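You operate a simulated robot arm through the tools that you are given. There is no shell and no other tool.

The job below is to be done with a simulated robot arm. You get a single attempt, and the scene is never put back.

TASK
Draw the worn black shim from the grey winch and slide in the one the play gauge calls for.
Fine: black shim before the gauge; then wind one turn clockwise.

Only the result counts: the job must be done as asked and must still hold three seconds after the hand-in. Knocking over, shifting, dropping, spilling or breaking anything else fails it.

THE ROBOT
A 6-joint arm with a two-finger gripper, fixed in place. Base frame: the origin is at the foot of the arm, x ahead of it, y to its left, z up. Lengths are in mm, angles in rad, forces in N, time in s.
Its first joint turns from -2.897 to 2.897 rad. Payload 1.71 kg.
Tool frame: the origin (TCP) lies between the finger pads and is the grasp point; the fingertips stand 20 mm ahead of it; z points along the fingers, y is the line along which they close. Largest opening 96 mm; the body of the gripper starts 113 mm behind the TCP.
Orientation is that of the tool frame in the base frame, as a unit quaternion [x, y, z, w]. With the fingers straight down and closing along the base's y, the tool's x points along the base's -x, its y along +y and its z along -z.

THE INTERFACE
- The arm moves only by the tool apply_moves. Its arguments are lists of equal length, an entry for each row: "linear": the shift along the base's x, y, z in mm, a list of three; "rotation": the turn, a rotation vector about the base's x, y, z in rad, a list of three; "grip": the closure in counts, from 0 (fully open) to 255 (shut). In form: {"linear": [[tx, ty, tz], ...], "rotation": [[ax, ay, az], ...], "grip": [grip, ...]}. A call has 1 to 20 rows; each row is the pose to reach, as a shift and turn from the pose commanded when the call began. A row lasts 0.2 s, in which the tool goes at most 50 mm and 0.15 rad; a call with a longer step from one row to the next is refused whole, and so is a gripper value outside its range. Where a pose cannot be reached the arm comes as near as it can. A force on the tool above 40 N (or 10 N above the force at the start of the call, whichever is more), or a blocked arm, ends the call early, and 0.2 s more pass. The fingers move at their own pace (about 45 mm/s each) and stop on an object; they squeeze with about 24 N. The grip force told is the motor's: it shows also when the fingers shut on nothing. Time passes only in rows, and 0.2 s behind the last, so rows that repeat a pose let the fingers close. The reply holds the time, the measured pose of the TCP, the force on the tool along the base axes, the opening and the grip force, in the units named above and with some noise, with the torque about the TCP (base axes, N m) and any sound that the robot's microphone picked up.
- Cameras (640 x 400 px; columns grow to the right, rows downward): "scene" is fixed at [43.7, -649.7, 1461]; the picture's right is [0.91, -0.42, 0.00], its down [-0.11, -0.24, -0.96] and it looks along [0.40, 0.88, -0.26] (base axes); focal length 369 px, centre (320, 200). "wrist" rides on the gripper at [66, 14, -145] in the tool frame; the picture's right is [-0.21, 0.98, 0.00], its down [-0.88, -0.19, -0.45] and it looks along [-0.44, -0.09, 0.90] (tool axes); focal length 275 px, centre (320, 200). There is no depth. A picture from a camera that has moved, and an enlarged one, comes with that camera's place and axes in the base frame and with its lens. The place of the scene camera against the robot may be out by one fixed shift of up to 12 mm in any direction.
- camera(camera): a new picture of that camera. The clock stands still meanwhile.
- move_column(by): slides the trunk up (or, below 0, down) by that many mm; the arm rides with it, the base frame stays. It gives what a move gives, with no picture.
- inspect(camera, box): a new picture of the part [left, top, right, bottom] of that camera's present view, enlarged. The clock stands still meanwhile.
- close_job(): hands the job in; it is judged then, once.

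Nothing tells you positions but the pictures and the camera data. Unless the task says otherwise, let go and move clear before handing in.

The tools are called after "Emit:" as a command line: name --argument value ..., lists and objects as JSON in quotes. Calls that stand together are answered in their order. apply_moves: Moves the arm, as the interface text tells. Its arguments: {"type":"object","properties":{"linear":{"type":"array"},"rotation":{"type":"array"},"grip":{"type":"array"}},"required":["linear","rotation","grip"]} The other tools are called the same way: move_column (by) slides the trunk up or down; camera (camera) takes a picture; inspect (camera, box) takes an enlarged picture of a part of a camera's view; close_job () hands the job in.

At the start:

```text
time: 0.0
tcp_pos: [391.2, 284.8, 1275.6]
tool_rot: [-0.001, 1.0, 0.0, -0.001]
contact_force: [1.2, -0.8, -0.3]
torque: [0.01, 0.01, 0.03]
grip_width: 96.1
grip_force: 0.1
trunk travel left (down, up): [-275.0, 115.0]
```

scene: 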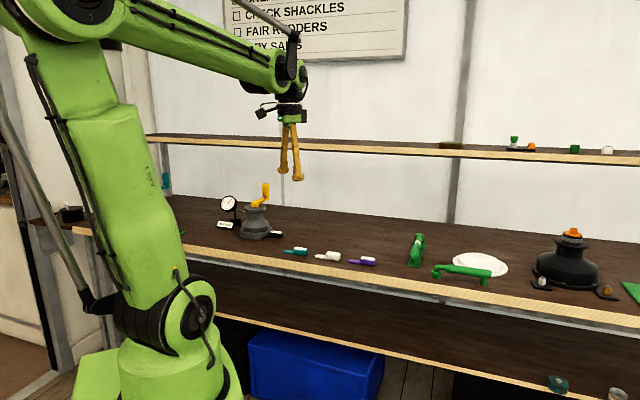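
wrist: 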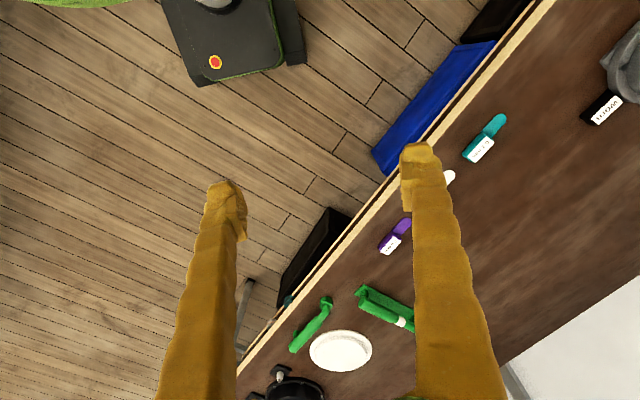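

I see a workbench with a grey winch on the left (yellow crank on top, dial gauge beside it, black shim sticking out), and three shims (teal, white, purple) lying in a row in front of it. First I'll look closer at these before moving anything.

Emit:
inspect --camera "scene" --box '[200, 170, 300, 250]'

Emit:
inspect --camera "scene" --box '[260, 220, 400, 290]'

Emit:
inspect --camera "wrist" --box '[360, 20, 640, 280]'

Emit:
inspect --camera "scene" --box '[220, 0, 420, 70]'

```text
5.00 times, centred on (250, 210) of scene
camera zoom: at [43.7, -649.7, 1461.0], right [0.91, -0.42, 0.0], down [-0.11, -0.24, -0.96], along [0.4, 0.88, -0.26], focal length 1845 px, centre (670, 150)
```

zoom: 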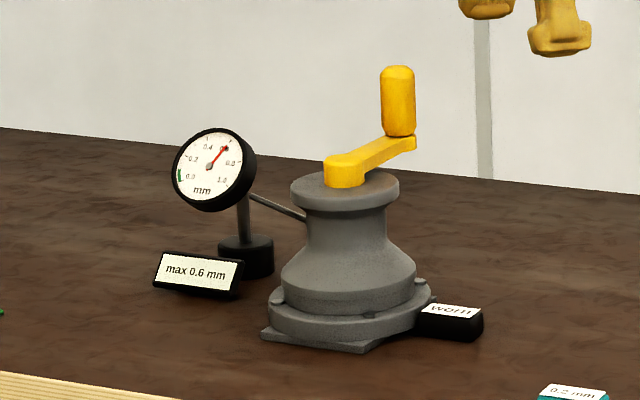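

```text
4.57 times, centred on (330, 255) of scene
camera zoom: at [43.7, -649.7, 1461.0], right [0.91, -0.42, 0.0], down [-0.11, -0.24, -0.96], along [0.4, 0.88, -0.26], focal length 1686 px, centre (274, -51)
```

zoom: 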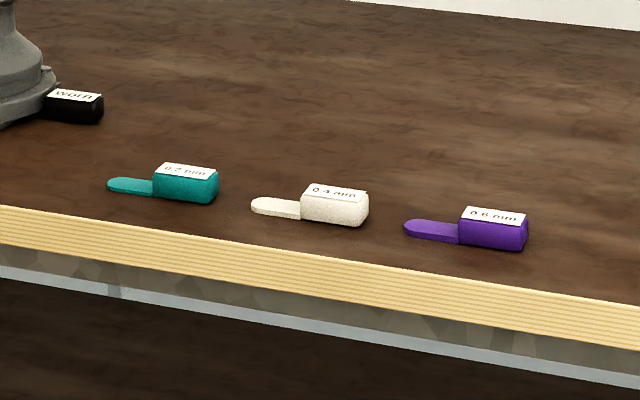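

```text
1.54 times, centred on (500, 150) of wrist
camera zoom: at [325.6, 299.8, 1421.2], right [0.21, 0.98, 0.0], down [0.88, -0.18, 0.44], along [0.43, -0.09, -0.9], focal length 424 px, centre (43, 277)
```

zoom: 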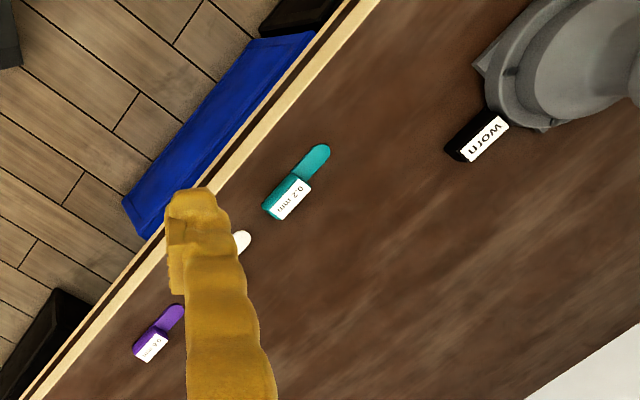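

```text
3.20 times, centred on (320, 35) of scene
camera zoom: at [43.7, -649.7, 1461.0], right [0.91, -0.42, 0.0], down [-0.11, -0.24, -0.96], along [0.4, 0.88, -0.26], focal length 1180 px, centre (320, 728)
```

zoom: 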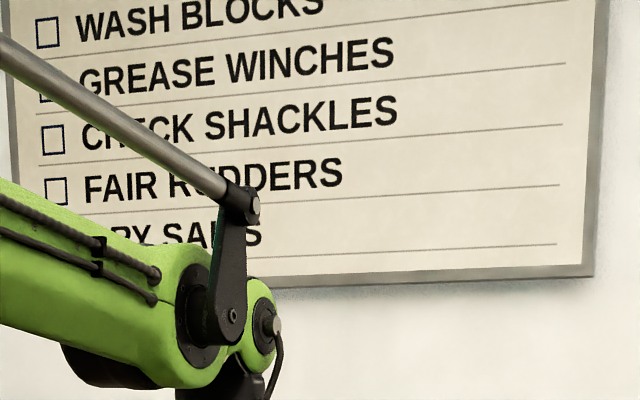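

The dial's reading decides which shim to use, so I'll zoom in on the gauge, its plate, and the shim labels.

Emit:
inspect --camera "scene" --box '[216, 190, 248, 210]'

Emit:
inspect --camera "scene" --box '[236, 180, 292, 245]'

Emit:
inspect --camera "scene" --box '[400, 220, 640, 310]'

Emit:
inspect --camera "scene" --box '[120, 160, 240, 240]'

```text
16.00 times, centred on (232, 200) of scene
camera zoom: at [43.7, -649.7, 1461.0], right [0.91, -0.42, 0.0], down [-0.11, -0.24, -0.96], along [0.4, 0.88, -0.26], focal length 5903 px, centre (1728, 200)
```

zoom: 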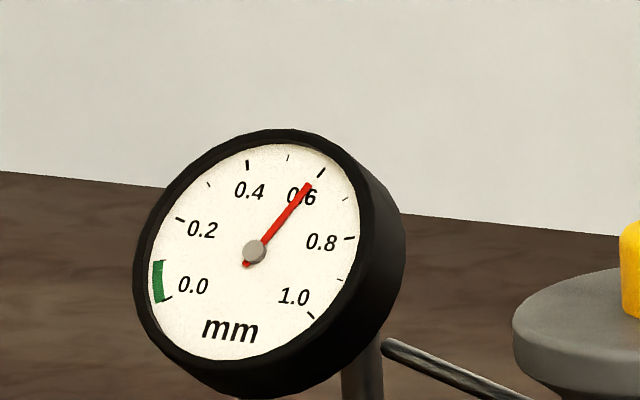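

```text
6.15 times, centred on (264, 212) of scene
camera zoom: at [43.7, -649.7, 1461.0], right [0.91, -0.42, 0.0], down [-0.11, -0.24, -0.96], along [0.4, 0.88, -0.26], focal length 2270 px, centre (665, 123)
```

zoom: 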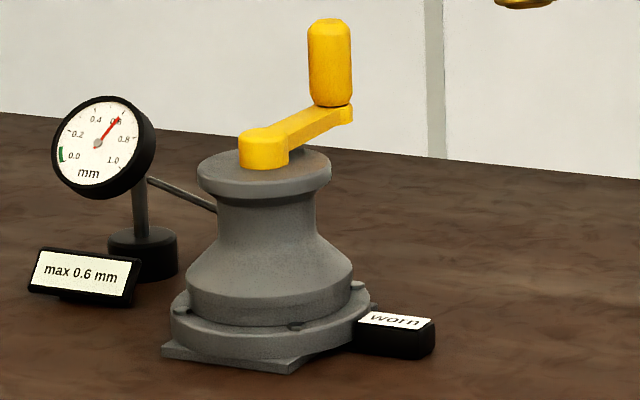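

```text
2.67 times, centred on (520, 265) of scene
camera zoom: at [43.7, -649.7, 1461.0], right [0.91, -0.42, 0.0], down [-0.11, -0.24, -0.96], along [0.4, 0.88, -0.26], focal length 984 px, centre (-213, 27)
```

zoom: 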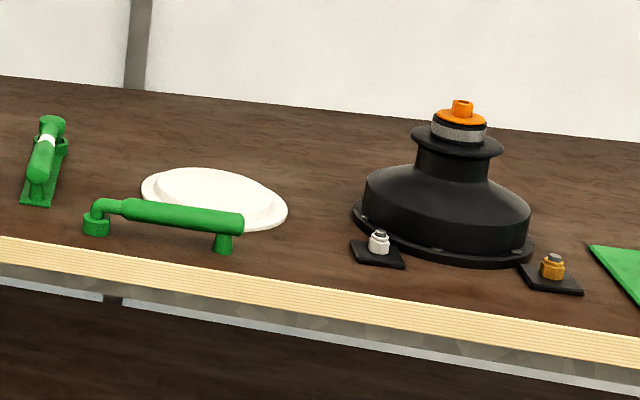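

```text
5.00 times, centred on (180, 200) of scene
camera zoom: at [43.7, -649.7, 1461.0], right [0.91, -0.42, 0.0], down [-0.11, -0.24, -0.96], along [0.4, 0.88, -0.26], focal length 1845 px, centre (1020, 200)
```

zoom: 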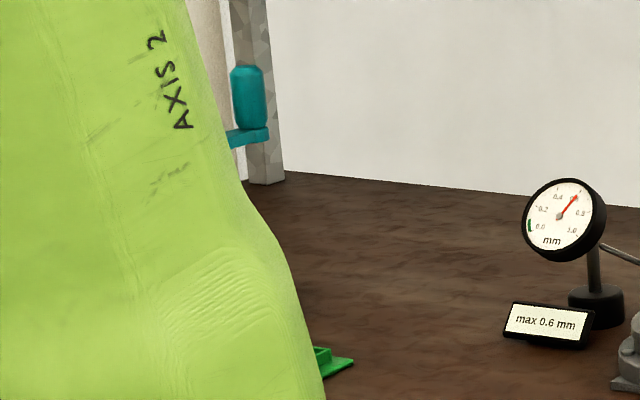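

The dial reads about 0.6 mm with the worn shim still in, and the shims are labelled 0.2 (teal), 0.4 (white) and 0.6 (purple). My position estimates are still rough, so I'll turn the tool toward the bench and bring the wrist camera over the winch area.

Emit:
apply_moves --linear '[[-6, 20, -2], [-12, 40, -4], [-18, 60, -6], [-24, 80, -8], [-30, 100, -10], [-36, 120, -12], [-42, 140, -14], [-48, 160, -16], [-54, 180, -18], [-60, 200, -20], [-60, 215, -25]]' --rotation '[[0, 0, 0.143], [0, 0, 0.286], [0, 0, 0.428], [0, 0, 0.571], [0, 0, 0.714], [0, 0, 0.857], [0, 0, 1.0], [0, 0, 1.142], [0, 0, 1.285], [0, 0, 1.428], [0, 0, 1.571]]' --grip '[0, 0, 0, 0, 0, 0, 0, 0, 0, 0, 0]'

```text
time: 2.4
tcp_pos: [314.9, 497.6, 1257.4]
tool_rot: [-0.707, 0.708, 0.005, 0.004]
contact_force: [-0.9, 0.4, 0.9]
torque: [0.01, -0.02, -0.01]
grip_width: 95.9
grip_force: 0.0
trunk travel left (down, up): [-275.0, 115.0]
```

The tool is turned and pointing at the bench, though the pose is a bit short of what I commanded. I'll take pictures to see the layout.

Emit:
camera --camera "wrist"

Emit:
camera --camera "scene"

```text
taken
camera wrist: at [300.5, 429.6, 1400.1], right [-0.98, 0.21, 0.0], down [0.19, 0.87, 0.46], along [0.09, 0.45, -0.89], focal length 275 px, centre (320, 200)
```

wrist: 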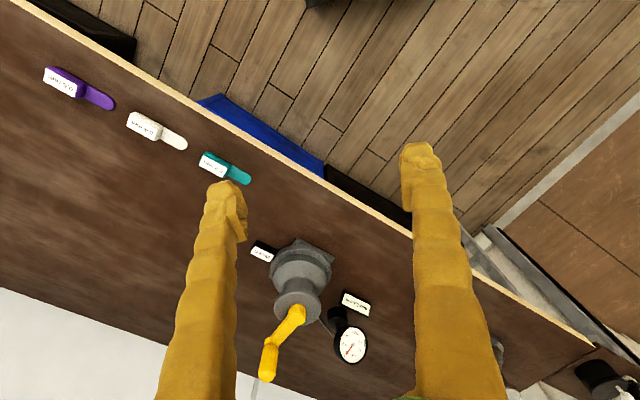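

```text
taken
```

scene: 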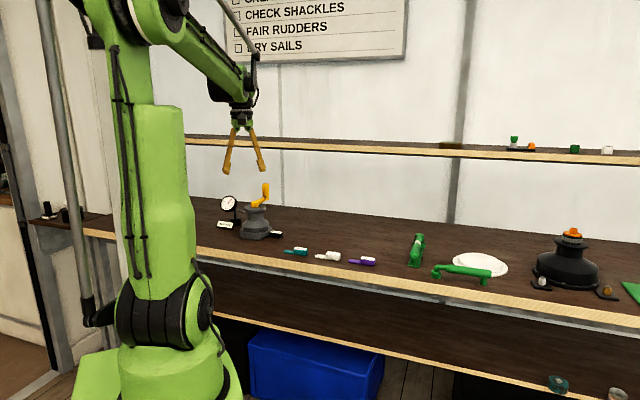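

I now see the winch near (425, 815), the black shim's handle near (496, 767), and the gauge and plate behind it near (365, 1012) and (322, 967). I'll hold still briefly to check how well the arm tracks its commanded pose.

Emit:
apply_moves --linear '[[0, 0, 0], [0, 0, 0], [0, 0, 0]]' --rotation '[[0, 0, 0], [0, 0, 0], [0, 0, 0]]' --grip '[0, 0, 0]'

```text
time: 3.2
tcp_pos: [313.8, 497.6, 1256.8]
tool_rot: [-0.706, 0.708, 0.006, 0.004]
contact_force: [-0.8, 0.2, 0.6]
torque: [0.01, -0.02, -0.03]
grip_width: 95.9
grip_force: 0.0
trunk travel left (down, up): [-275.0, 115.0]
```

The arm has settled about 17 mm off the commanded x. I'll test with plain shifts to understand the cause before doing anything precise.

Emit:
apply_moves --linear '[[25, 0, 0], [50, 0, 0], [50, 0, 0], [50, 0, 0]]' --rotation '[[0, 0, 0], [0, 0, 0], [0, 0, 0], [0, 0, 0]]' --grip '[0, 0, 0, 0]'

```text
time: 4.2
tcp_pos: [363.9, 496.9, 1256.1]
tool_rot: [0.708, -0.706, -0.007, -0.004]
contact_force: [-0.4, 0.0, 0.6]
torque: [0.03, 0.0, 0.02]
grip_width: 96.1
grip_force: 0.1
trunk travel left (down, up): [-275.0, 115.0]
```

Emit:
apply_moves --linear '[[0, 40, -25], [0, 80, -50], [0, 120, -75], [0, 120, -100], [0, 120, -100], [0, 120, -100]]' --rotation '[[0, 0, 0], [0, 0, 0], [0, 0, 0], [0, 0, 0], [0, 0, 0], [0, 0, 0]]' --grip '[0, 0, 0, 0, 0, 0]'

Emit:
camera --camera "wrist"

```text
time: 5.6
tcp_pos: [364.4, 620.2, 1158.7]
tool_rot: [0.708, -0.707, -0.005, -0.005]
contact_force: [-0.1, -0.2, 1.0]
torque: [0.02, 0.0, -0.01]
grip_width: 96.1
grip_force: 0.0
trunk travel left (down, up): [-275.0, 115.0]
```

```text
taken
camera wrist: at [349.5, 552.9, 1302.1], right [-0.98, 0.2, 0.0], down [0.18, 0.87, 0.46], along [0.09, 0.45, -0.89], focal length 275 px, centre (320, 200)
```

wrist: 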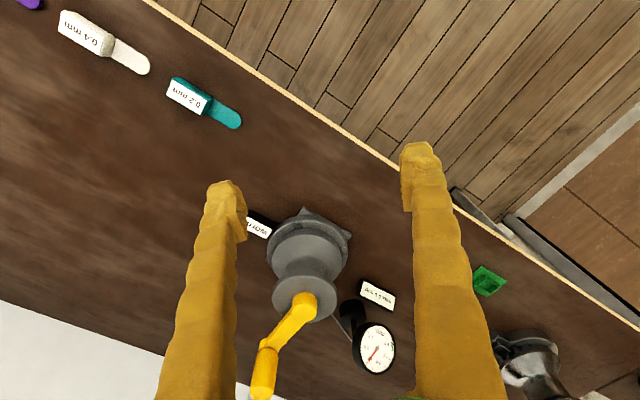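

Shifts track within 2–3 %, so I'll correct using the measured pose. Next I'll zoom in on the winch, black shim and gauge from here.

Emit:
inspect --camera "wrist" --box '[230, 180, 410, 300]'

Emit:
inspect --camera "wrist" --box '[320, 260, 520, 390]'

Emit:
inspect --camera "wrist" --box '[40, 0, 260, 140]'

Emit:
inspect --camera "wrist" --box '[230, 260, 370, 400]'

```text
3.33 times, centred on (320, 240) of wrist
camera zoom: at [349.5, 552.9, 1302.1], right [-0.98, 0.2, 0.0], down [0.18, 0.87, 0.46], along [0.09, 0.45, -0.89], focal length 918 px, centre (320, 67)
```

zoom: 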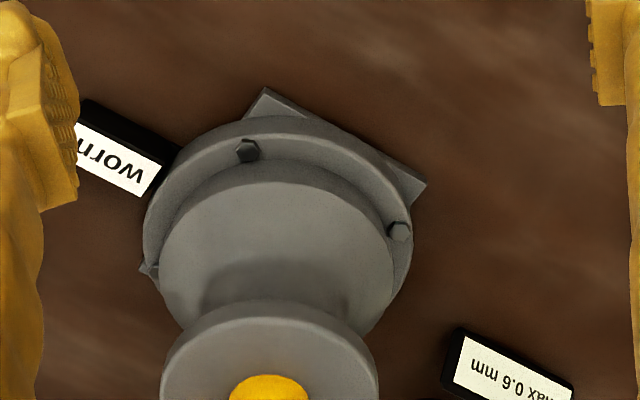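

```text
3.08 times, centred on (420, 325) of wrist
camera zoom: at [349.5, 552.9, 1302.1], right [-0.98, 0.2, 0.0], down [0.18, 0.87, 0.46], along [0.09, 0.45, -0.89], focal length 847 px, centre (12, -185)
```

zoom: 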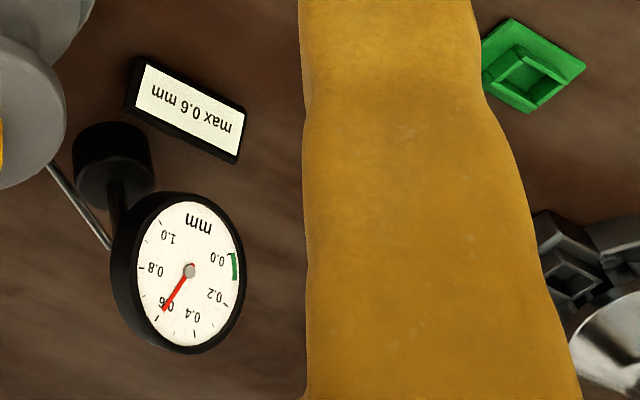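

```text
2.86 times, centred on (150, 70) of wrist
camera zoom: at [349.5, 552.9, 1302.1], right [-0.98, 0.2, 0.0], down [0.18, 0.87, 0.46], along [0.09, 0.45, -0.89], focal length 786 px, centre (806, 571)
```

zoom: 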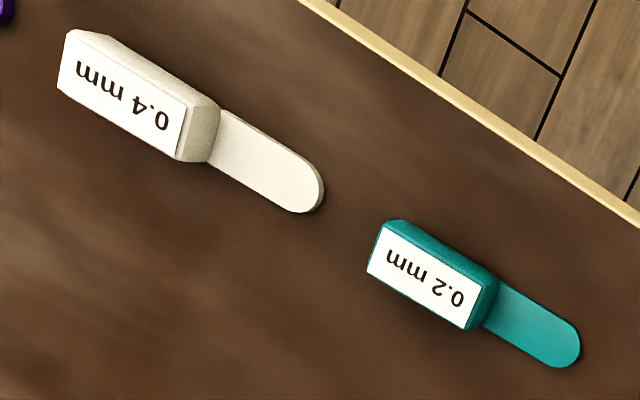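

```text
2.86 times, centred on (300, 330) of wrist
camera zoom: at [349.5, 552.9, 1302.1], right [-0.98, 0.2, 0.0], down [0.18, 0.87, 0.46], along [0.09, 0.45, -0.89], focal length 786 px, centre (377, -171)
```

zoom: 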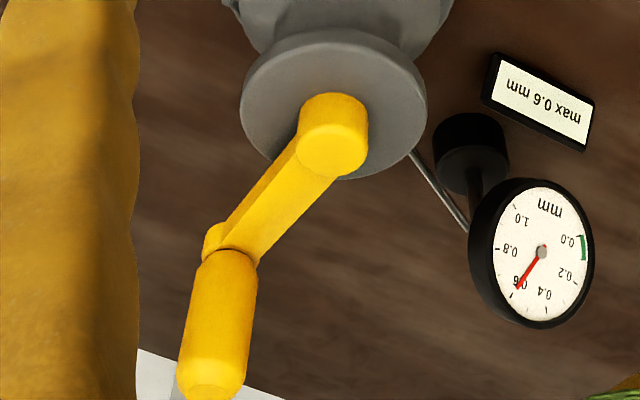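

The bench edge runs at about 45° in the base frame, and the shims lie parallel to it with their blades pointing toward the winch. The gauge faces the front of the bench with its plate directly in front. I'll turn the tool to that alignment, with the camera on the shim side looking toward the winch, and move closer to the black shim.

Emit:
apply_moves --linear '[[30, 13, -10], [60, 26, -20], [90, 39, -30], [120, 52, -40], [150, 65, -55], [181, 77, -70], [181, 77, -70], [181, 77, -70]]' --rotation '[[0, 0, 0.134], [0, 0, 0.268], [0, 0, 0.402], [0, 0, 0.536], [0, 0, 0.67], [0, 0, 0.794], [0, 0, 0.794], [0, 0, 0.794]]' --grip '[0, 0, 0, 0, 0, 0, 0, 0]'

Emit:
camera --camera "wrist"

Emit:
camera --camera "scene"

```text
time: 7.4
tcp_pos: [543.9, 695.8, 1083.2]
tool_rot: [0.926, -0.378, -0.006, -0.003]
contact_force: [-0.8, -1.3, -1.1]
torque: [-0.01, -0.05, -0.03]
grip_width: 96.0
grip_force: 0.0
trunk travel left (down, up): [-275.0, 115.0]
```

```text
taken
camera wrist: at [582.6, 639.3, 1226.9], right [-0.83, -0.56, 0.0], down [-0.49, 0.74, 0.46], along [-0.26, 0.38, -0.89], focal length 275 px, centre (320, 200)
```

wrist: 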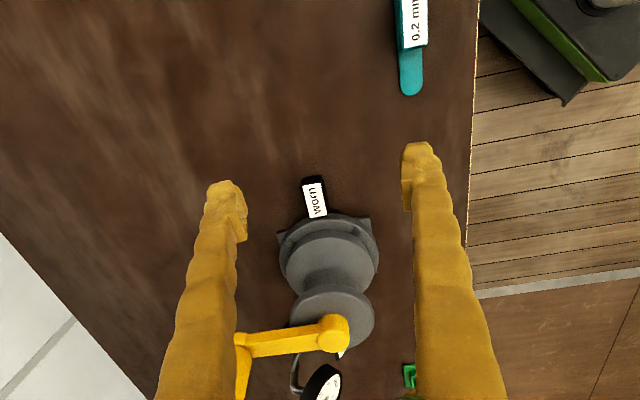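

```text
taken
```

scene: 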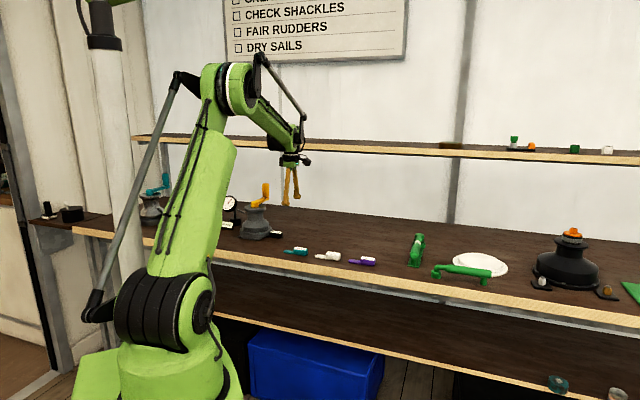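

The tool is now roughly in line with the shims and the black one is clearly visible between the fingers. I'll zoom in to measure its axis and height precisely.

Emit:
inspect --camera "wrist" --box '[260, 160, 400, 250]'

Emit:
inspect --camera "wrist" --box '[340, 0, 480, 100]'

Emit:
inspect --camera "wrist" --box '[230, 280, 420, 400]'

Emit:
inspect --camera "scene" --box '[215, 170, 305, 250]'

```text
4.44 times, centred on (330, 205) of wrist
camera zoom: at [582.6, 639.3, 1226.9], right [-0.83, -0.56, 0.0], down [-0.49, 0.74, 0.46], along [-0.26, 0.38, -0.89], focal length 1224 px, centre (276, 178)
```

zoom: 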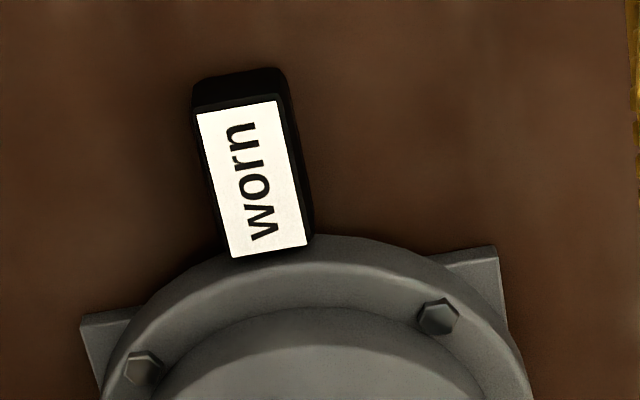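

```text
4.00 times, centred on (410, 50) of wrist
camera zoom: at [582.6, 639.3, 1226.9], right [-0.83, -0.56, 0.0], down [-0.49, 0.74, 0.46], along [-0.26, 0.38, -0.89], focal length 1101 px, centre (-40, 800)
```

zoom: 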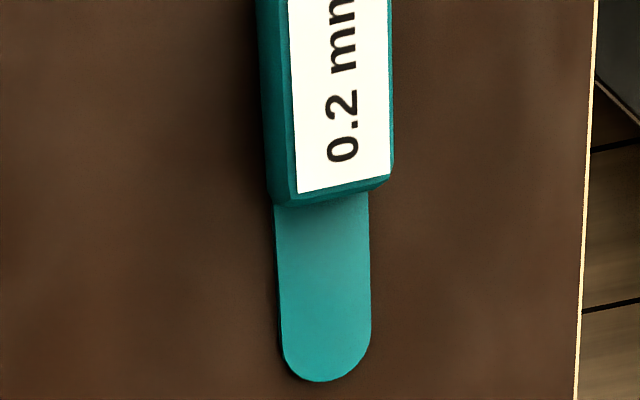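

```text
3.33 times, centred on (325, 340) of wrist
camera zoom: at [582.6, 639.3, 1226.9], right [-0.83, -0.56, 0.0], down [-0.49, 0.74, 0.46], along [-0.26, 0.38, -0.89], focal length 918 px, centre (303, -267)
```

zoom: 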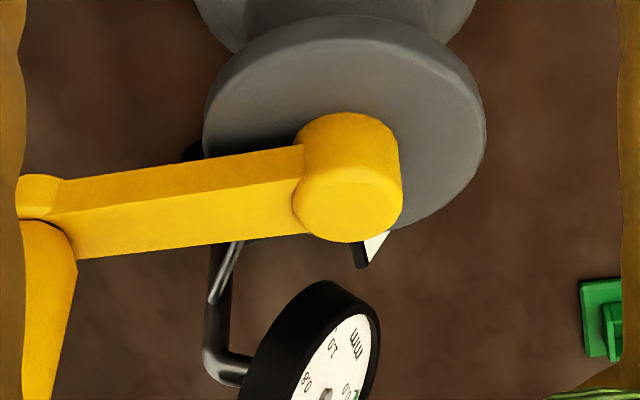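

```text
5.00 times, centred on (260, 210) of scene
camera zoom: at [43.7, -649.7, 1461.0], right [0.91, -0.42, 0.0], down [-0.11, -0.24, -0.96], along [0.4, 0.88, -0.26], focal length 1845 px, centre (620, 150)
```

zoom: 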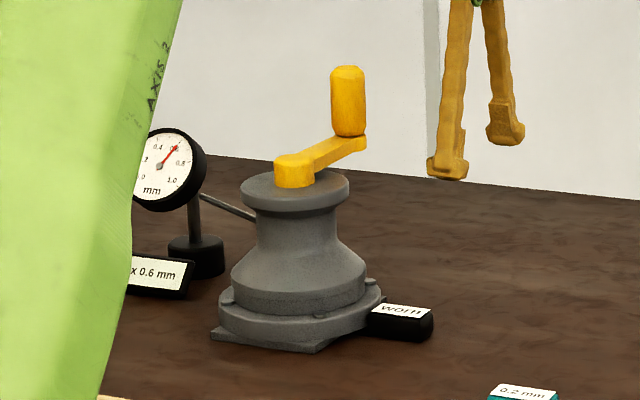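

The black handle measures about 50 × 26 × 21 mm, with the table at z ≈ 902 and the handle centred near (499.5, 771). Its axis is about 1.4° off my tool. I'll straighten the tool slightly and go above the handle.

Emit:
apply_moves --linear '[[-11, 19, -20], [-22, 38, -40], [-33, 56, -60], [-44, 75, -83], [-44, 75, -83], [-44, 75, -83]]' --rotation '[[-0.003, -0.002, -0.006], [-0.005, -0.005, -0.012], [-0.008, -0.007, -0.018], [-0.01, -0.009, -0.024], [-0.01, -0.009, -0.024], [-0.01, -0.009, -0.024]]' --grip '[0, 0, 0, 0, 0, 0]'

Emit:
camera --camera "wrist"

```text
time: 8.8
tcp_pos: [500.9, 772.4, 1000.7]
tool_rot: [0.921, -0.389, -0.001, 0.001]
contact_force: [-0.3, 0.3, 0.5]
torque: [-0.02, 0.01, -0.01]
grip_width: 96.0
grip_force: 0.2
trunk travel left (down, up): [-275.0, 115.0]
```

```text
taken
camera wrist: at [536.3, 716.4, 1145.6], right [-0.85, -0.53, 0.0], down [-0.48, 0.76, 0.45], along [-0.24, 0.38, -0.9], focal length 275 px, centre (320, 200)
```

wrist: 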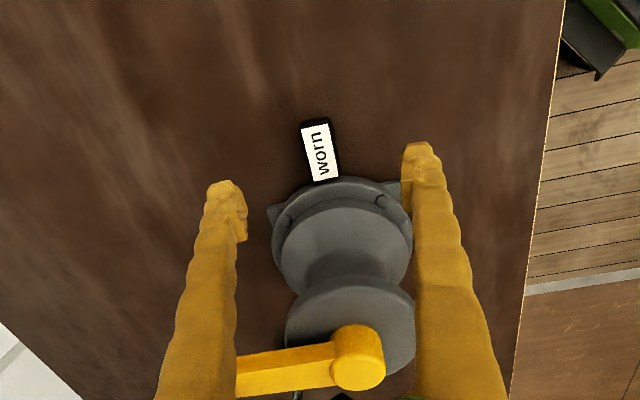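

The tool's approach line passes through the centre of the black label. I'll verify the alignment with a zoom before descending.

Emit:
inspect --camera "wrist" --box '[270, 105, 370, 195]'

```text
4.44 times, centred on (320, 150) of wrist
camera zoom: at [536.3, 716.4, 1145.6], right [-0.85, -0.53, 0.0], down [-0.48, 0.76, 0.45], along [-0.24, 0.38, -0.9], focal length 1224 px, centre (320, 422)
```

zoom: 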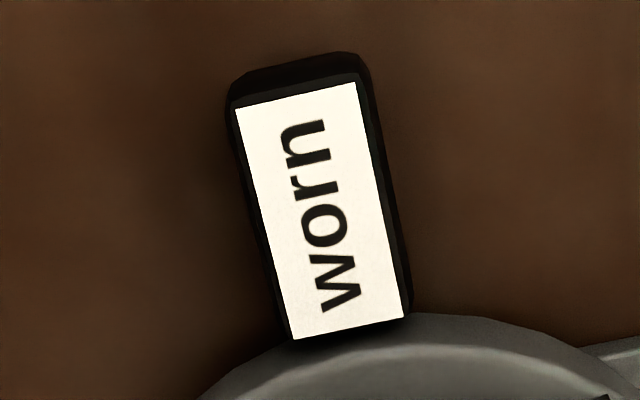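

The label is centred and aligned with the tool to within about 1 mm. I'm descending with the fingers open around the handle.

Emit:
apply_moves --linear '[[0, 0, -20], [0, 0, -40], [0, 0, -55], [0, 0, -65], [0, 0, -71], [0, 0, -71]]' --rotation '[[0, 0, 0], [0, 0, 0], [0, 0, 0], [0, 0, 0], [0, 0, 0], [0, 0, 0]]' --grip '[0, 0, 0, 0, 0, 0]'

Emit:
camera --camera "wrist"

Emit:
inspect --camera "scene" --box '[215, 170, 315, 260]'

```text
time: 10.2
tcp_pos: [501.3, 772.1, 933.5]
tool_rot: [0.921, -0.389, -0.001, 0.0]
contact_force: [0.0, 0.1, 0.0]
torque: [-0.01, 0.0, 0.01]
grip_width: 95.8
grip_force: 0.1
trunk travel left (down, up): [-275.0, 115.0]
```

```text
taken
camera wrist: at [536.3, 715.5, 1078.4], right [-0.85, -0.53, 0.0], down [-0.48, 0.76, 0.45], along [-0.24, 0.38, -0.9], focal length 275 px, centre (320, 200)
```

wrist: 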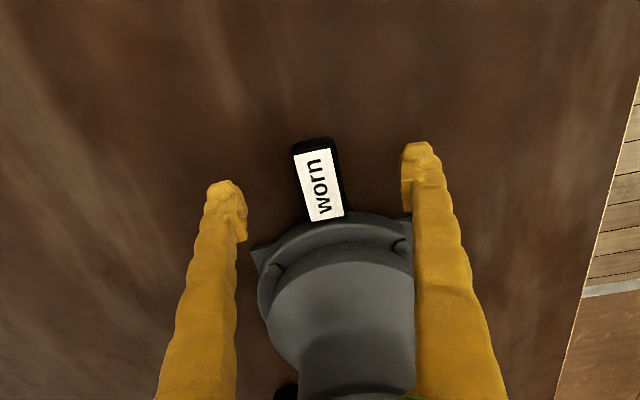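

```text
4.44 times, centred on (265, 215) of scene
camera zoom: at [43.7, -649.7, 1461.0], right [0.91, -0.42, 0.0], down [-0.11, -0.24, -0.96], along [0.4, 0.88, -0.26], focal length 1640 px, centre (564, 133)
```

zoom: 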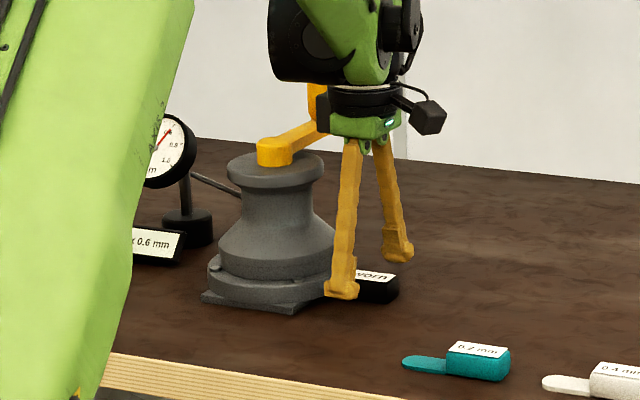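

The TCP is at z 933.5 and centred on the handle. I'll go down another 7 mm and close on the handle.

Emit:
apply_moves --linear '[[0, 0, -4], [0, 0, -7.5], [0, 0, -7.5]]' --rotation '[[0, 0, 0], [0, 0, 0], [0, 0, 0]]' --grip '[0, 0, 0]'

Emit:
apply_moves --linear '[[0, 0, 0], [0, 0, 0], [0, 0, 0], [0, 0, 0], [0, 0, 0], [0, 0, 0]]' --rotation '[[0, 0, 0], [0, 0, 0], [0, 0, 0], [0, 0, 0], [0, 0, 0], [0, 0, 0]]' --grip '[120, 160, 200, 255, 255, 255]'

Emit:
camera --camera "wrist"

```text
time: 11.0
tcp_pos: [500.2, 772.0, 924.9]
tool_rot: [0.921, -0.389, -0.001, 0.0]
contact_force: [0.1, 0.1, 0.4]
torque: [-0.02, 0.02, 0.0]
grip_width: 96.0
grip_force: 0.1
trunk travel left (down, up): [-275.0, 115.0]
```

```text
time: 12.4
tcp_pos: [500.1, 772.9, 925.2]
tool_rot: [0.921, -0.389, -0.002, 0.0]
contact_force: [-0.1, -0.3, 0.0]
torque: [-0.02, -0.01, 0.06]
grip_width: 26.4
grip_force: 24.1
trunk travel left (down, up): [-275.0, 115.0]
```

```text
taken
camera wrist: at [535.8, 715.9, 1070.2], right [-0.85, -0.53, 0.0], down [-0.48, 0.76, 0.45], along [-0.24, 0.38, -0.9], focal length 275 px, centre (320, 200)
```

wrist: 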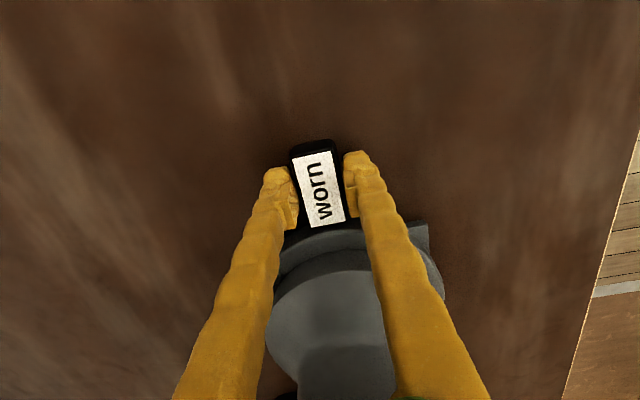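

The handle is gripped at 26.4 mm width. I'm drawing the shim straight out along its axis, slowly at first.

Emit:
apply_moves --linear '[[2.1, -2.1, 0], [4.2, -4.3, 0], [7, -7.2, 0], [10.5, -10.7, 0], [14, -14.3, 0]]' --rotation '[[0, 0, 0], [0, 0, 0], [0, 0, 0], [0, 0, 0], [0, 0, 0]]' --grip '[255, 255, 255, 255, 255]'

```text
time: 13.6
tcp_pos: [513.4, 757.0, 925.9]
tool_rot: [0.921, -0.389, -0.001, 0.001]
contact_force: [-0.4, 0.0, -0.2]
torque: [-0.02, -0.01, -0.03]
grip_width: 26.3
grip_force: 24.0
trunk travel left (down, up): [-275.0, 115.0]
```

Emit:
apply_moves --linear '[[7, -7.2, 0], [14, -14.3, 0], [21, -21.5, 0], [28, -28.7, 0], [35, -36, 0], [42, -43, 0], [49, -50, 0], [49, -50, 0]]' --rotation '[[0, 0, 0], [0, 0, 0], [0, 0, 0], [0, 0, 0], [0, 0, 0], [0, 0, 0], [0, 0, 0], [0, 0, 0]]' --grip '[255, 255, 255, 255, 255, 255, 255, 255]'

Emit:
camera --camera "wrist"

Emit:
inspect --camera "scene" --box '[205, 170, 325, 260]'

```text
time: 15.4
tcp_pos: [560.9, 706.3, 926.2]
tool_rot: [0.921, -0.389, -0.002, 0.001]
contact_force: [-0.1, -0.2, 0.6]
torque: [-0.02, -0.02, 0.02]
grip_width: 26.4
grip_force: 24.0
trunk travel left (down, up): [-275.0, 115.0]
```

```text
taken
camera wrist: at [597.0, 650.3, 1070.0], right [-0.85, -0.53, 0.0], down [-0.48, 0.76, 0.45], along [-0.24, 0.38, -0.9], focal length 275 px, centre (320, 200)
```

wrist: 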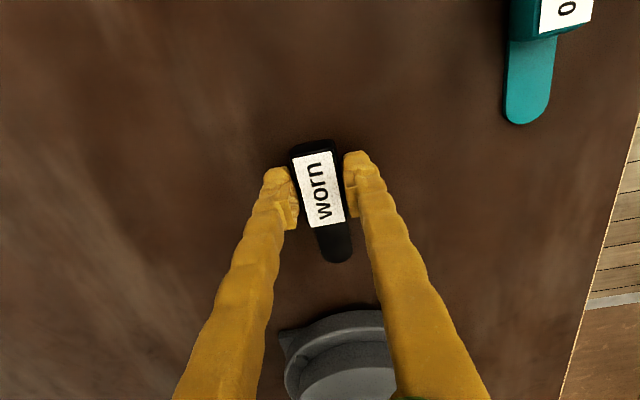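

```text
4.44 times, centred on (265, 215) of scene
camera zoom: at [43.7, -649.7, 1461.0], right [0.91, -0.42, 0.0], down [-0.11, -0.24, -0.96], along [0.4, 0.88, -0.26], focal length 1640 px, centre (564, 133)
```

zoom: 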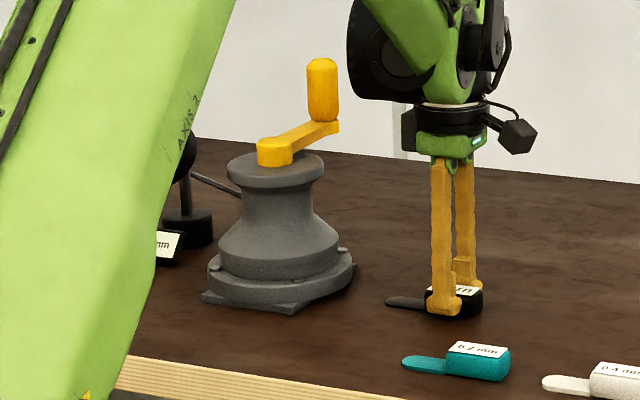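

The black shim is out and held by its handle. Now I'll lift it and carry it around the front of the winch toward the gauge to look at the area and the dial.

Emit:
apply_moves --linear '[[0, 0, 35], [0, 0, 65], [-24, -23.4, 65], [-48, -46.8, 65], [-72, -70, 65], [-96, -93.5, 65], [-119.5, -69.4, 65], [-143, -45.2, 65], [-166.6, -21, 65], [-190, 3, 65], [-213.6, 27, 65], [-237, 51.4, 65], [-260.7, 75.5, 65], [-260.7, 75.5, 65]]' --rotation '[[0, 0, 0], [0, 0, 0], [0, 0, 0], [0, 0, 0], [0, 0, 0], [0, 0, 0], [0, 0, 0], [0, 0, 0], [0, 0, 0], [0, 0, 0], [0, 0, 0], [0, 0, 0], [0, 0, 0], [0, 0, 0]]' --grip '[255, 255, 255, 255, 255, 255, 255, 255, 255, 255, 255, 255, 255, 255]'

Emit:
camera --camera "wrist"

Emit:
camera --camera "scene"

```text
time: 18.4
tcp_pos: [301.2, 784.7, 990.3]
tool_rot: [0.921, -0.389, 0.0, 0.0]
contact_force: [0.1, 0.3, 0.3]
torque: [-0.03, -0.03, 0.04]
grip_width: 26.2
grip_force: 23.9
trunk travel left (down, up): [-275.0, 115.0]
```

```text
taken
camera wrist: at [336.2, 727.8, 1134.4], right [-0.85, -0.53, 0.0], down [-0.48, 0.76, 0.45], along [-0.24, 0.38, -0.9], focal length 275 px, centre (320, 200)
```

wrist: 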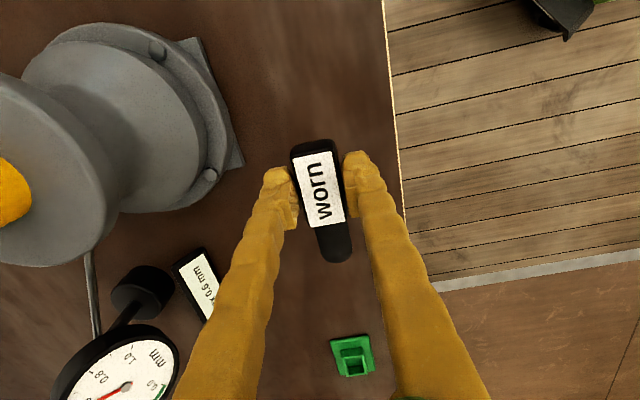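

```text
taken
```

scene: 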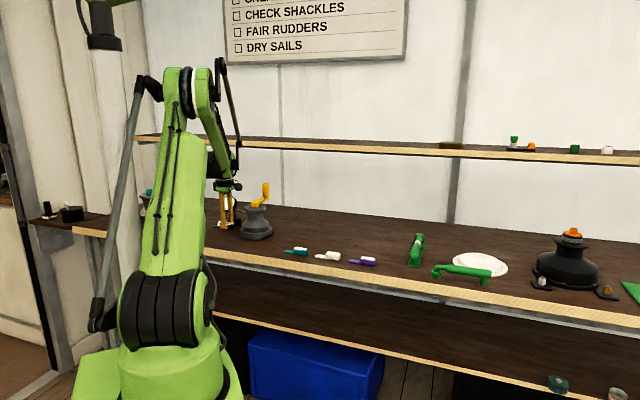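

The black shim is held in front of the gauge area, and the winch, plate and dial are all in view. Let me check whether the dial has changed now the worn shim is out.

Emit:
inspect --camera "wrist" --box '[40, 230, 220, 400]'

Emit:
inspect --camera "scene" --box '[200, 170, 300, 250]'

```text
2.35 times, centred on (130, 315) of wrist
camera zoom: at [336.2, 727.8, 1134.4], right [-0.85, -0.53, 0.0], down [-0.48, 0.76, 0.45], along [-0.24, 0.38, -0.9], focal length 648 px, centre (767, -71)
```

zoom: 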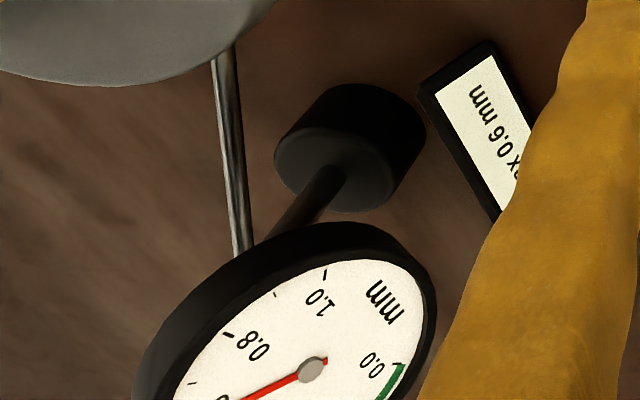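

```text
5.00 times, centred on (250, 210) of scene
camera zoom: at [43.7, -649.7, 1461.0], right [0.91, -0.42, 0.0], down [-0.11, -0.24, -0.96], along [0.4, 0.88, -0.26], focal length 1845 px, centre (670, 150)
```

zoom: 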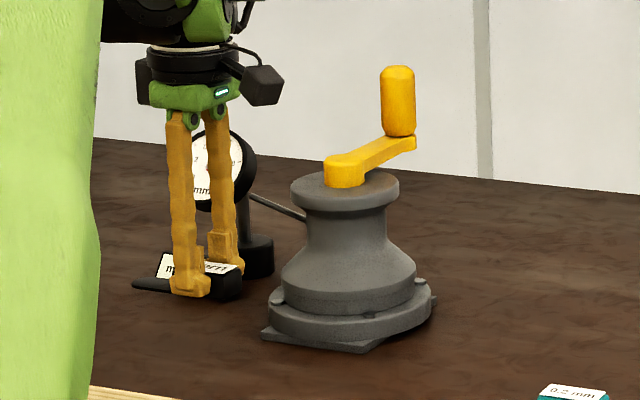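

The needle still points at about 0.6. The plate spans depth 902–925 in front of the gauge, and there's free bench in front of that. I'll move the black shim to a spot squarely in front of the gauge and plate, still raised.

Emit:
apply_moves --linear '[[-22, 22.5, 0], [-44, 45, 0], [-44, 62, 0], [-27, 84, 0], [-10, 107, 0], [6, 129, 0], [6, 129, 0]]' --rotation '[[0, 0, 0], [0, 0, 0], [0, 0, 0], [0, 0, 0], [0, 0, 0], [0, 0, 0], [0, 0, 0]]' --grip '[255, 255, 255, 255, 255, 255, 255]'

Emit:
camera --camera "wrist"

Emit:
inspect --camera "scene" --box '[200, 170, 300, 250]'

```text
time: 20.0
tcp_pos: [308.0, 914.2, 989.1]
tool_rot: [0.921, -0.389, -0.001, 0.0]
contact_force: [-0.5, -0.5, -0.6]
torque: [-0.07, -0.02, 0.01]
grip_width: 26.4
grip_force: 24.0
trunk travel left (down, up): [-275.0, 115.0]
```

```text
taken
camera wrist: at [343.2, 858.4, 1134.9], right [-0.85, -0.53, 0.0], down [-0.48, 0.76, 0.45], along [-0.24, 0.38, -0.9], focal length 275 px, centre (320, 200)
```

wrist: 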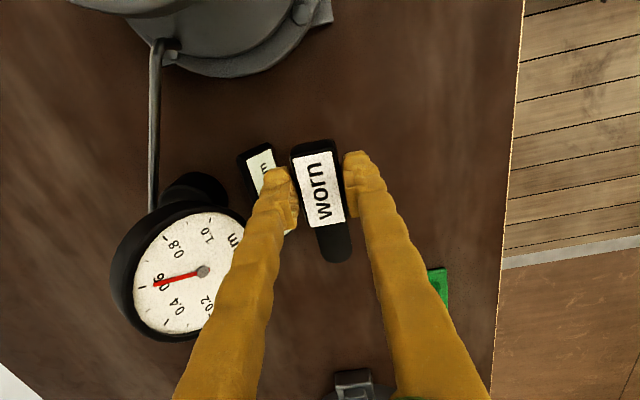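

```text
5.00 times, centred on (250, 210) of scene
camera zoom: at [43.7, -649.7, 1461.0], right [0.91, -0.42, 0.0], down [-0.11, -0.24, -0.96], along [0.4, 0.88, -0.26], focal length 1845 px, centre (670, 150)
```

zoom: 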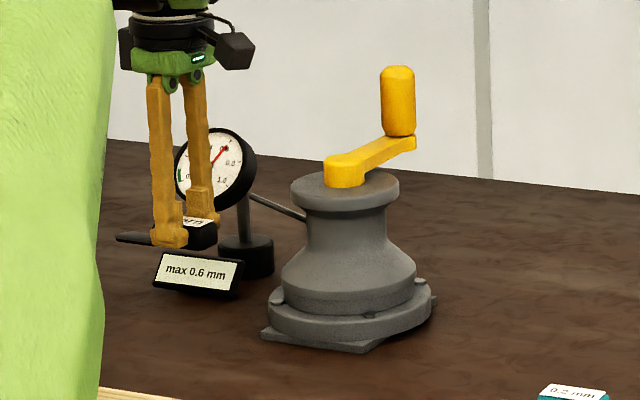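

The shim hovers just in front of the plate. I'll zoom in on the dial from this clear viewpoint.

Emit:
inspect --camera "wrist" --box '[110, 190, 250, 340]'

Emit:
inspect --camera "wrist" --box '[220, 120, 380, 270]'

```text
2.67 times, centred on (180, 265) of wrist
camera zoom: at [343.2, 858.4, 1134.9], right [-0.85, -0.53, 0.0], down [-0.48, 0.76, 0.45], along [-0.24, 0.38, -0.9], focal length 734 px, centre (693, 27)
```

zoom: 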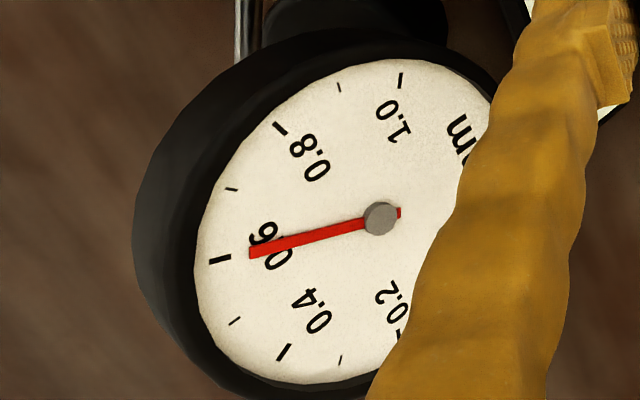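

```text
2.67 times, centred on (300, 195) of wrist
camera zoom: at [343.2, 858.4, 1134.9], right [-0.85, -0.53, 0.0], down [-0.48, 0.76, 0.45], along [-0.24, 0.38, -0.9], focal length 734 px, centre (373, 213)
```

zoom: 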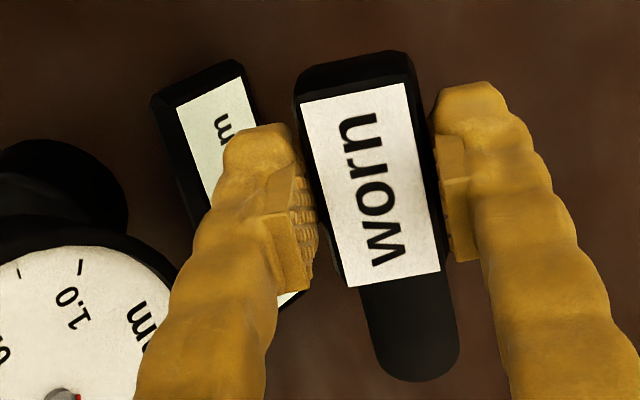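

The dial clearly reads 0.6 mm, which matches the purple 0.6 mm shim and is within the plate's "max 0.6 mm". Now I'll back off a little from the plate and set the black shim down on the bench in front of the gauge.

Emit:
apply_moves --linear '[[-5.7, -5.6, 0], [-5.7, -5.6, -20], [-5.7, -5.6, -40], [-5.7, -5.6, -52], [-5.7, -5.6, -59], [-5.7, -5.6, -59]]' --rotation '[[0, 0, 0], [0, 0, 0], [0, 0, 0], [0, 0, 0], [0, 0, 0], [0, 0, 0]]' --grip '[255, 255, 255, 255, 255, 255]'

Emit:
inspect --camera "scene" --box '[200, 170, 300, 250]'

Emit:
camera --camera "wrist"

```text
time: 21.4
tcp_pos: [302.7, 907.6, 931.2]
tool_rot: [0.921, -0.39, -0.001, 0.0]
contact_force: [-0.4, 0.8, -0.1]
torque: [0.0, 0.0, 0.02]
grip_width: 26.3
grip_force: 24.2
trunk travel left (down, up): [-275.0, 115.0]
```

```text
5.00 times, centred on (250, 210) of scene
camera zoom: at [43.7, -649.7, 1461.0], right [0.91, -0.42, 0.0], down [-0.11, -0.24, -0.96], along [0.4, 0.88, -0.26], focal length 1845 px, centre (670, 150)
```

zoom: 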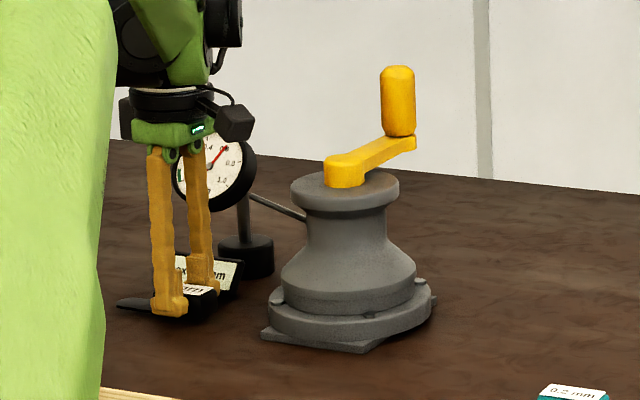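

```text
taken
camera wrist: at [338.0, 851.4, 1075.7], right [-0.85, -0.53, 0.0], down [-0.48, 0.76, 0.45], along [-0.24, 0.38, -0.9], focal length 275 px, centre (320, 200)
```

wrist: 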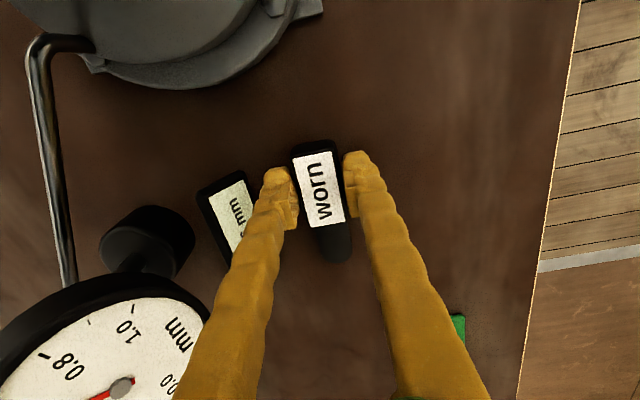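

The shim is about 5 mm above the bench and clear of the plate. I'll lower it the rest of the way gently, watching the force.

Emit:
apply_moves --linear '[[0, 0, -2], [0, 0, -4], [0, 0, -5.5], [0, 0, -5.5]]' --rotation '[[0, 0, 0], [0, 0, 0], [0, 0, 0], [0, 0, 0]]' --grip '[255, 255, 255, 255]'

```text
time: 22.4
tcp_pos: [301.5, 907.3, 926.3]
tool_rot: [0.921, -0.389, -0.001, 0.001]
contact_force: [0.5, -0.1, 0.2]
torque: [-0.01, 0.04, 0.03]
grip_width: 26.6
grip_force: 23.6
trunk travel left (down, up): [-275.0, 115.0]
```

Emit:
apply_moves --linear '[[0, 0, -0.7], [0, 0, -1.2], [0, 0, -1.2]]' --rotation '[[0, 0, 0], [0, 0, 0], [0, 0, 0]]' --grip '[255, 255, 255]'

```text
time: 23.2
tcp_pos: [301.2, 906.2, 923.6]
tool_rot: [0.921, -0.389, -0.001, 0.0]
contact_force: [1.9, 1.0, 6.0]
torque: [0.09, -0.02, -0.03]
grip_width: 26.2
grip_force: 23.7
trunk travel left (down, up): [-275.0, 115.0]
```

There's about 6 N of upward force, so the shim is resting on the bench. I'll open just enough to release it without the finger touching the plate, then rise.

Emit:
apply_moves --linear '[[0, 0, 0], [0, 0, 0], [0, 0, 0]]' --rotation '[[0, 0, 0], [0, 0, 0], [0, 0, 0]]' --grip '[175, 160, 155]'

Emit:
camera --camera "wrist"

```text
time: 24.0
tcp_pos: [301.1, 907.0, 924.6]
tool_rot: [0.921, -0.389, -0.001, 0.001]
contact_force: [-0.7, -0.6, -0.3]
torque: [0.0, -0.02, 0.02]
grip_width: 37.7
grip_force: 0.0
trunk travel left (down, up): [-275.0, 115.0]
```

```text
taken
camera wrist: at [337.0, 850.6, 1069.5], right [-0.85, -0.53, 0.0], down [-0.48, 0.76, 0.45], along [-0.24, 0.38, -0.9], focal length 275 px, centre (320, 200)
```

wrist: 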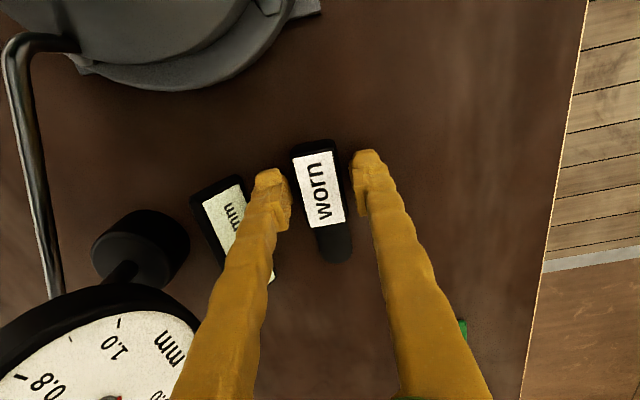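

The black shim is lying free in front of the gauge. Next I'll rise straight up, move forward clear of the winch, and travel along the bench front to the purple 0.6 mm shim.

Emit:
apply_moves --linear '[[0, 0, 25], [0, 0, 50], [0, 0, 75], [-31.5, -31, 75], [-60, -58, 75], [-60, -58, 75]]' --rotation '[[0, 0, 0], [0, 0, 0], [0, 0, 0], [0, 0, 0], [0, 0, 0], [0, 0, 0]]' --grip '[155, 155, 155, 155, 155, 155]'

Emit:
inspect --camera "scene" --box '[200, 170, 300, 250]'

Emit:
camera --camera "wrist"

```text
time: 25.4
tcp_pos: [245.9, 851.2, 998.1]
tool_rot: [0.921, -0.39, -0.002, 0.001]
contact_force: [-0.2, -1.4, 0.7]
torque: [0.06, -0.04, -0.02]
grip_width: 37.3
grip_force: 0.1
trunk travel left (down, up): [-275.0, 115.0]
```

```text
5.00 times, centred on (250, 210) of scene
camera zoom: at [43.7, -649.7, 1461.0], right [0.91, -0.42, 0.0], down [-0.11, -0.24, -0.96], along [0.4, 0.88, -0.26], focal length 1845 px, centre (670, 150)
```

zoom: 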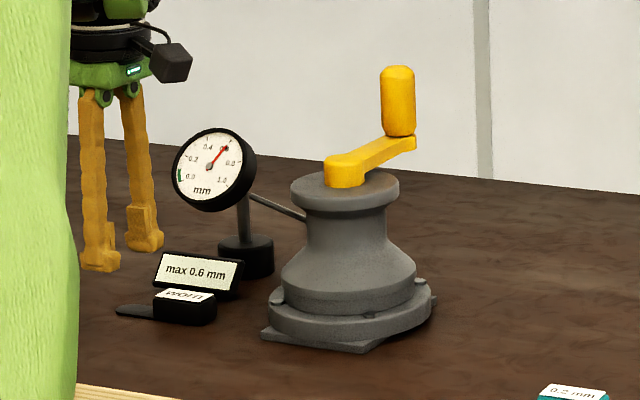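

```text
taken
camera wrist: at [280.6, 794.0, 1143.7], right [-0.85, -0.53, 0.0], down [-0.48, 0.76, 0.45], along [-0.24, 0.38, -0.89], focal length 275 px, centre (320, 200)
```

wrist: 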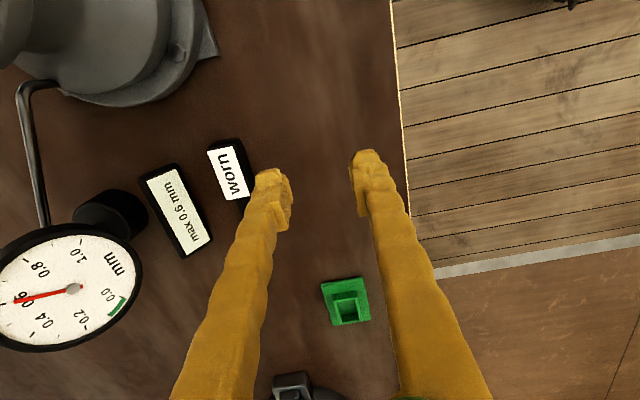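

The black shim sits nicely in front of the gauge and plate, and nothing moved. Now I'll travel along the bench to the purple shim.

Emit:
apply_moves --linear '[[32, -33, 0], [64, -66, 0], [96, -99, 0], [128, -132, 0], [160, -165, 0], [192, -198, 0], [224, -231, 0], [256, -264, 0], [288, -297, 0], [320, -330, 0], [352, -363, 0], [384, -396, 0], [416, -429, 0], [448, -462, 0], [478, -494, 0], [478, -494, 0]]' --rotation '[[0, 0, 0], [0, 0, 0], [0, 0, 0], [0, 0, 0], [0, 0, 0], [0, 0, 0], [0, 0, 0], [0, 0, 0], [0, 0, 0], [0, 0, 0], [0, 0, 0], [0, 0, 0], [0, 0, 0], [0, 0, 0], [0, 0, 0], [0, 0, 0]]' --grip '[155, 155, 100, 50, 0, 0, 0, 0, 0, 0, 0, 0, 0, 0, 0, 0]'

Emit:
camera --camera "wrist"

Emit:
camera --camera "scene"

```text
time: 28.8
tcp_pos: [719.8, 353.1, 997.0]
tool_rot: [0.921, -0.389, -0.001, 0.0]
contact_force: [0.7, -0.9, 0.4]
torque: [0.04, 0.0, 0.0]
grip_width: 96.1
grip_force: 0.0
trunk travel left (down, up): [-275.0, 115.0]
```

```text
taken
camera wrist: at [755.3, 297.5, 1142.5], right [-0.85, -0.53, 0.0], down [-0.48, 0.76, 0.45], along [-0.24, 0.38, -0.89], focal length 275 px, centre (320, 200)
```

wrist: 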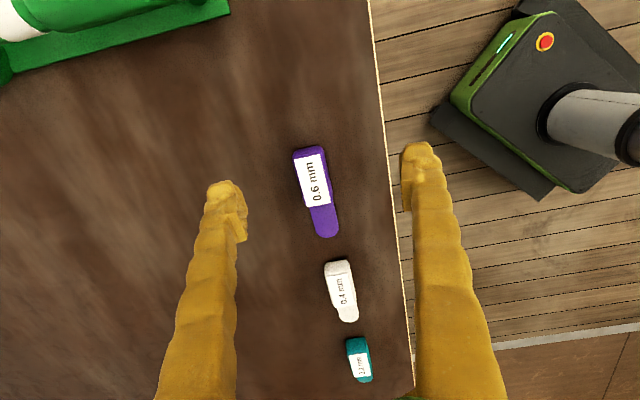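

```text
taken
```

scene: 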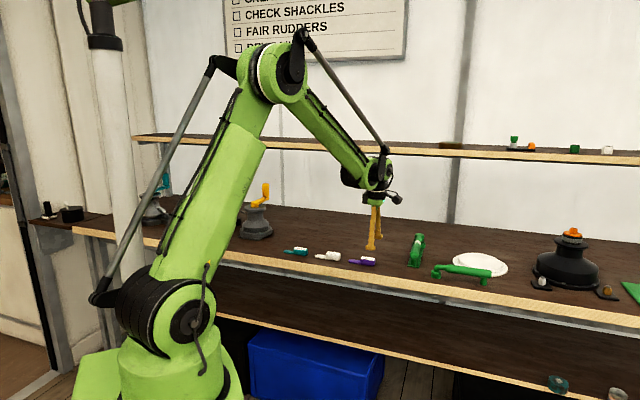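

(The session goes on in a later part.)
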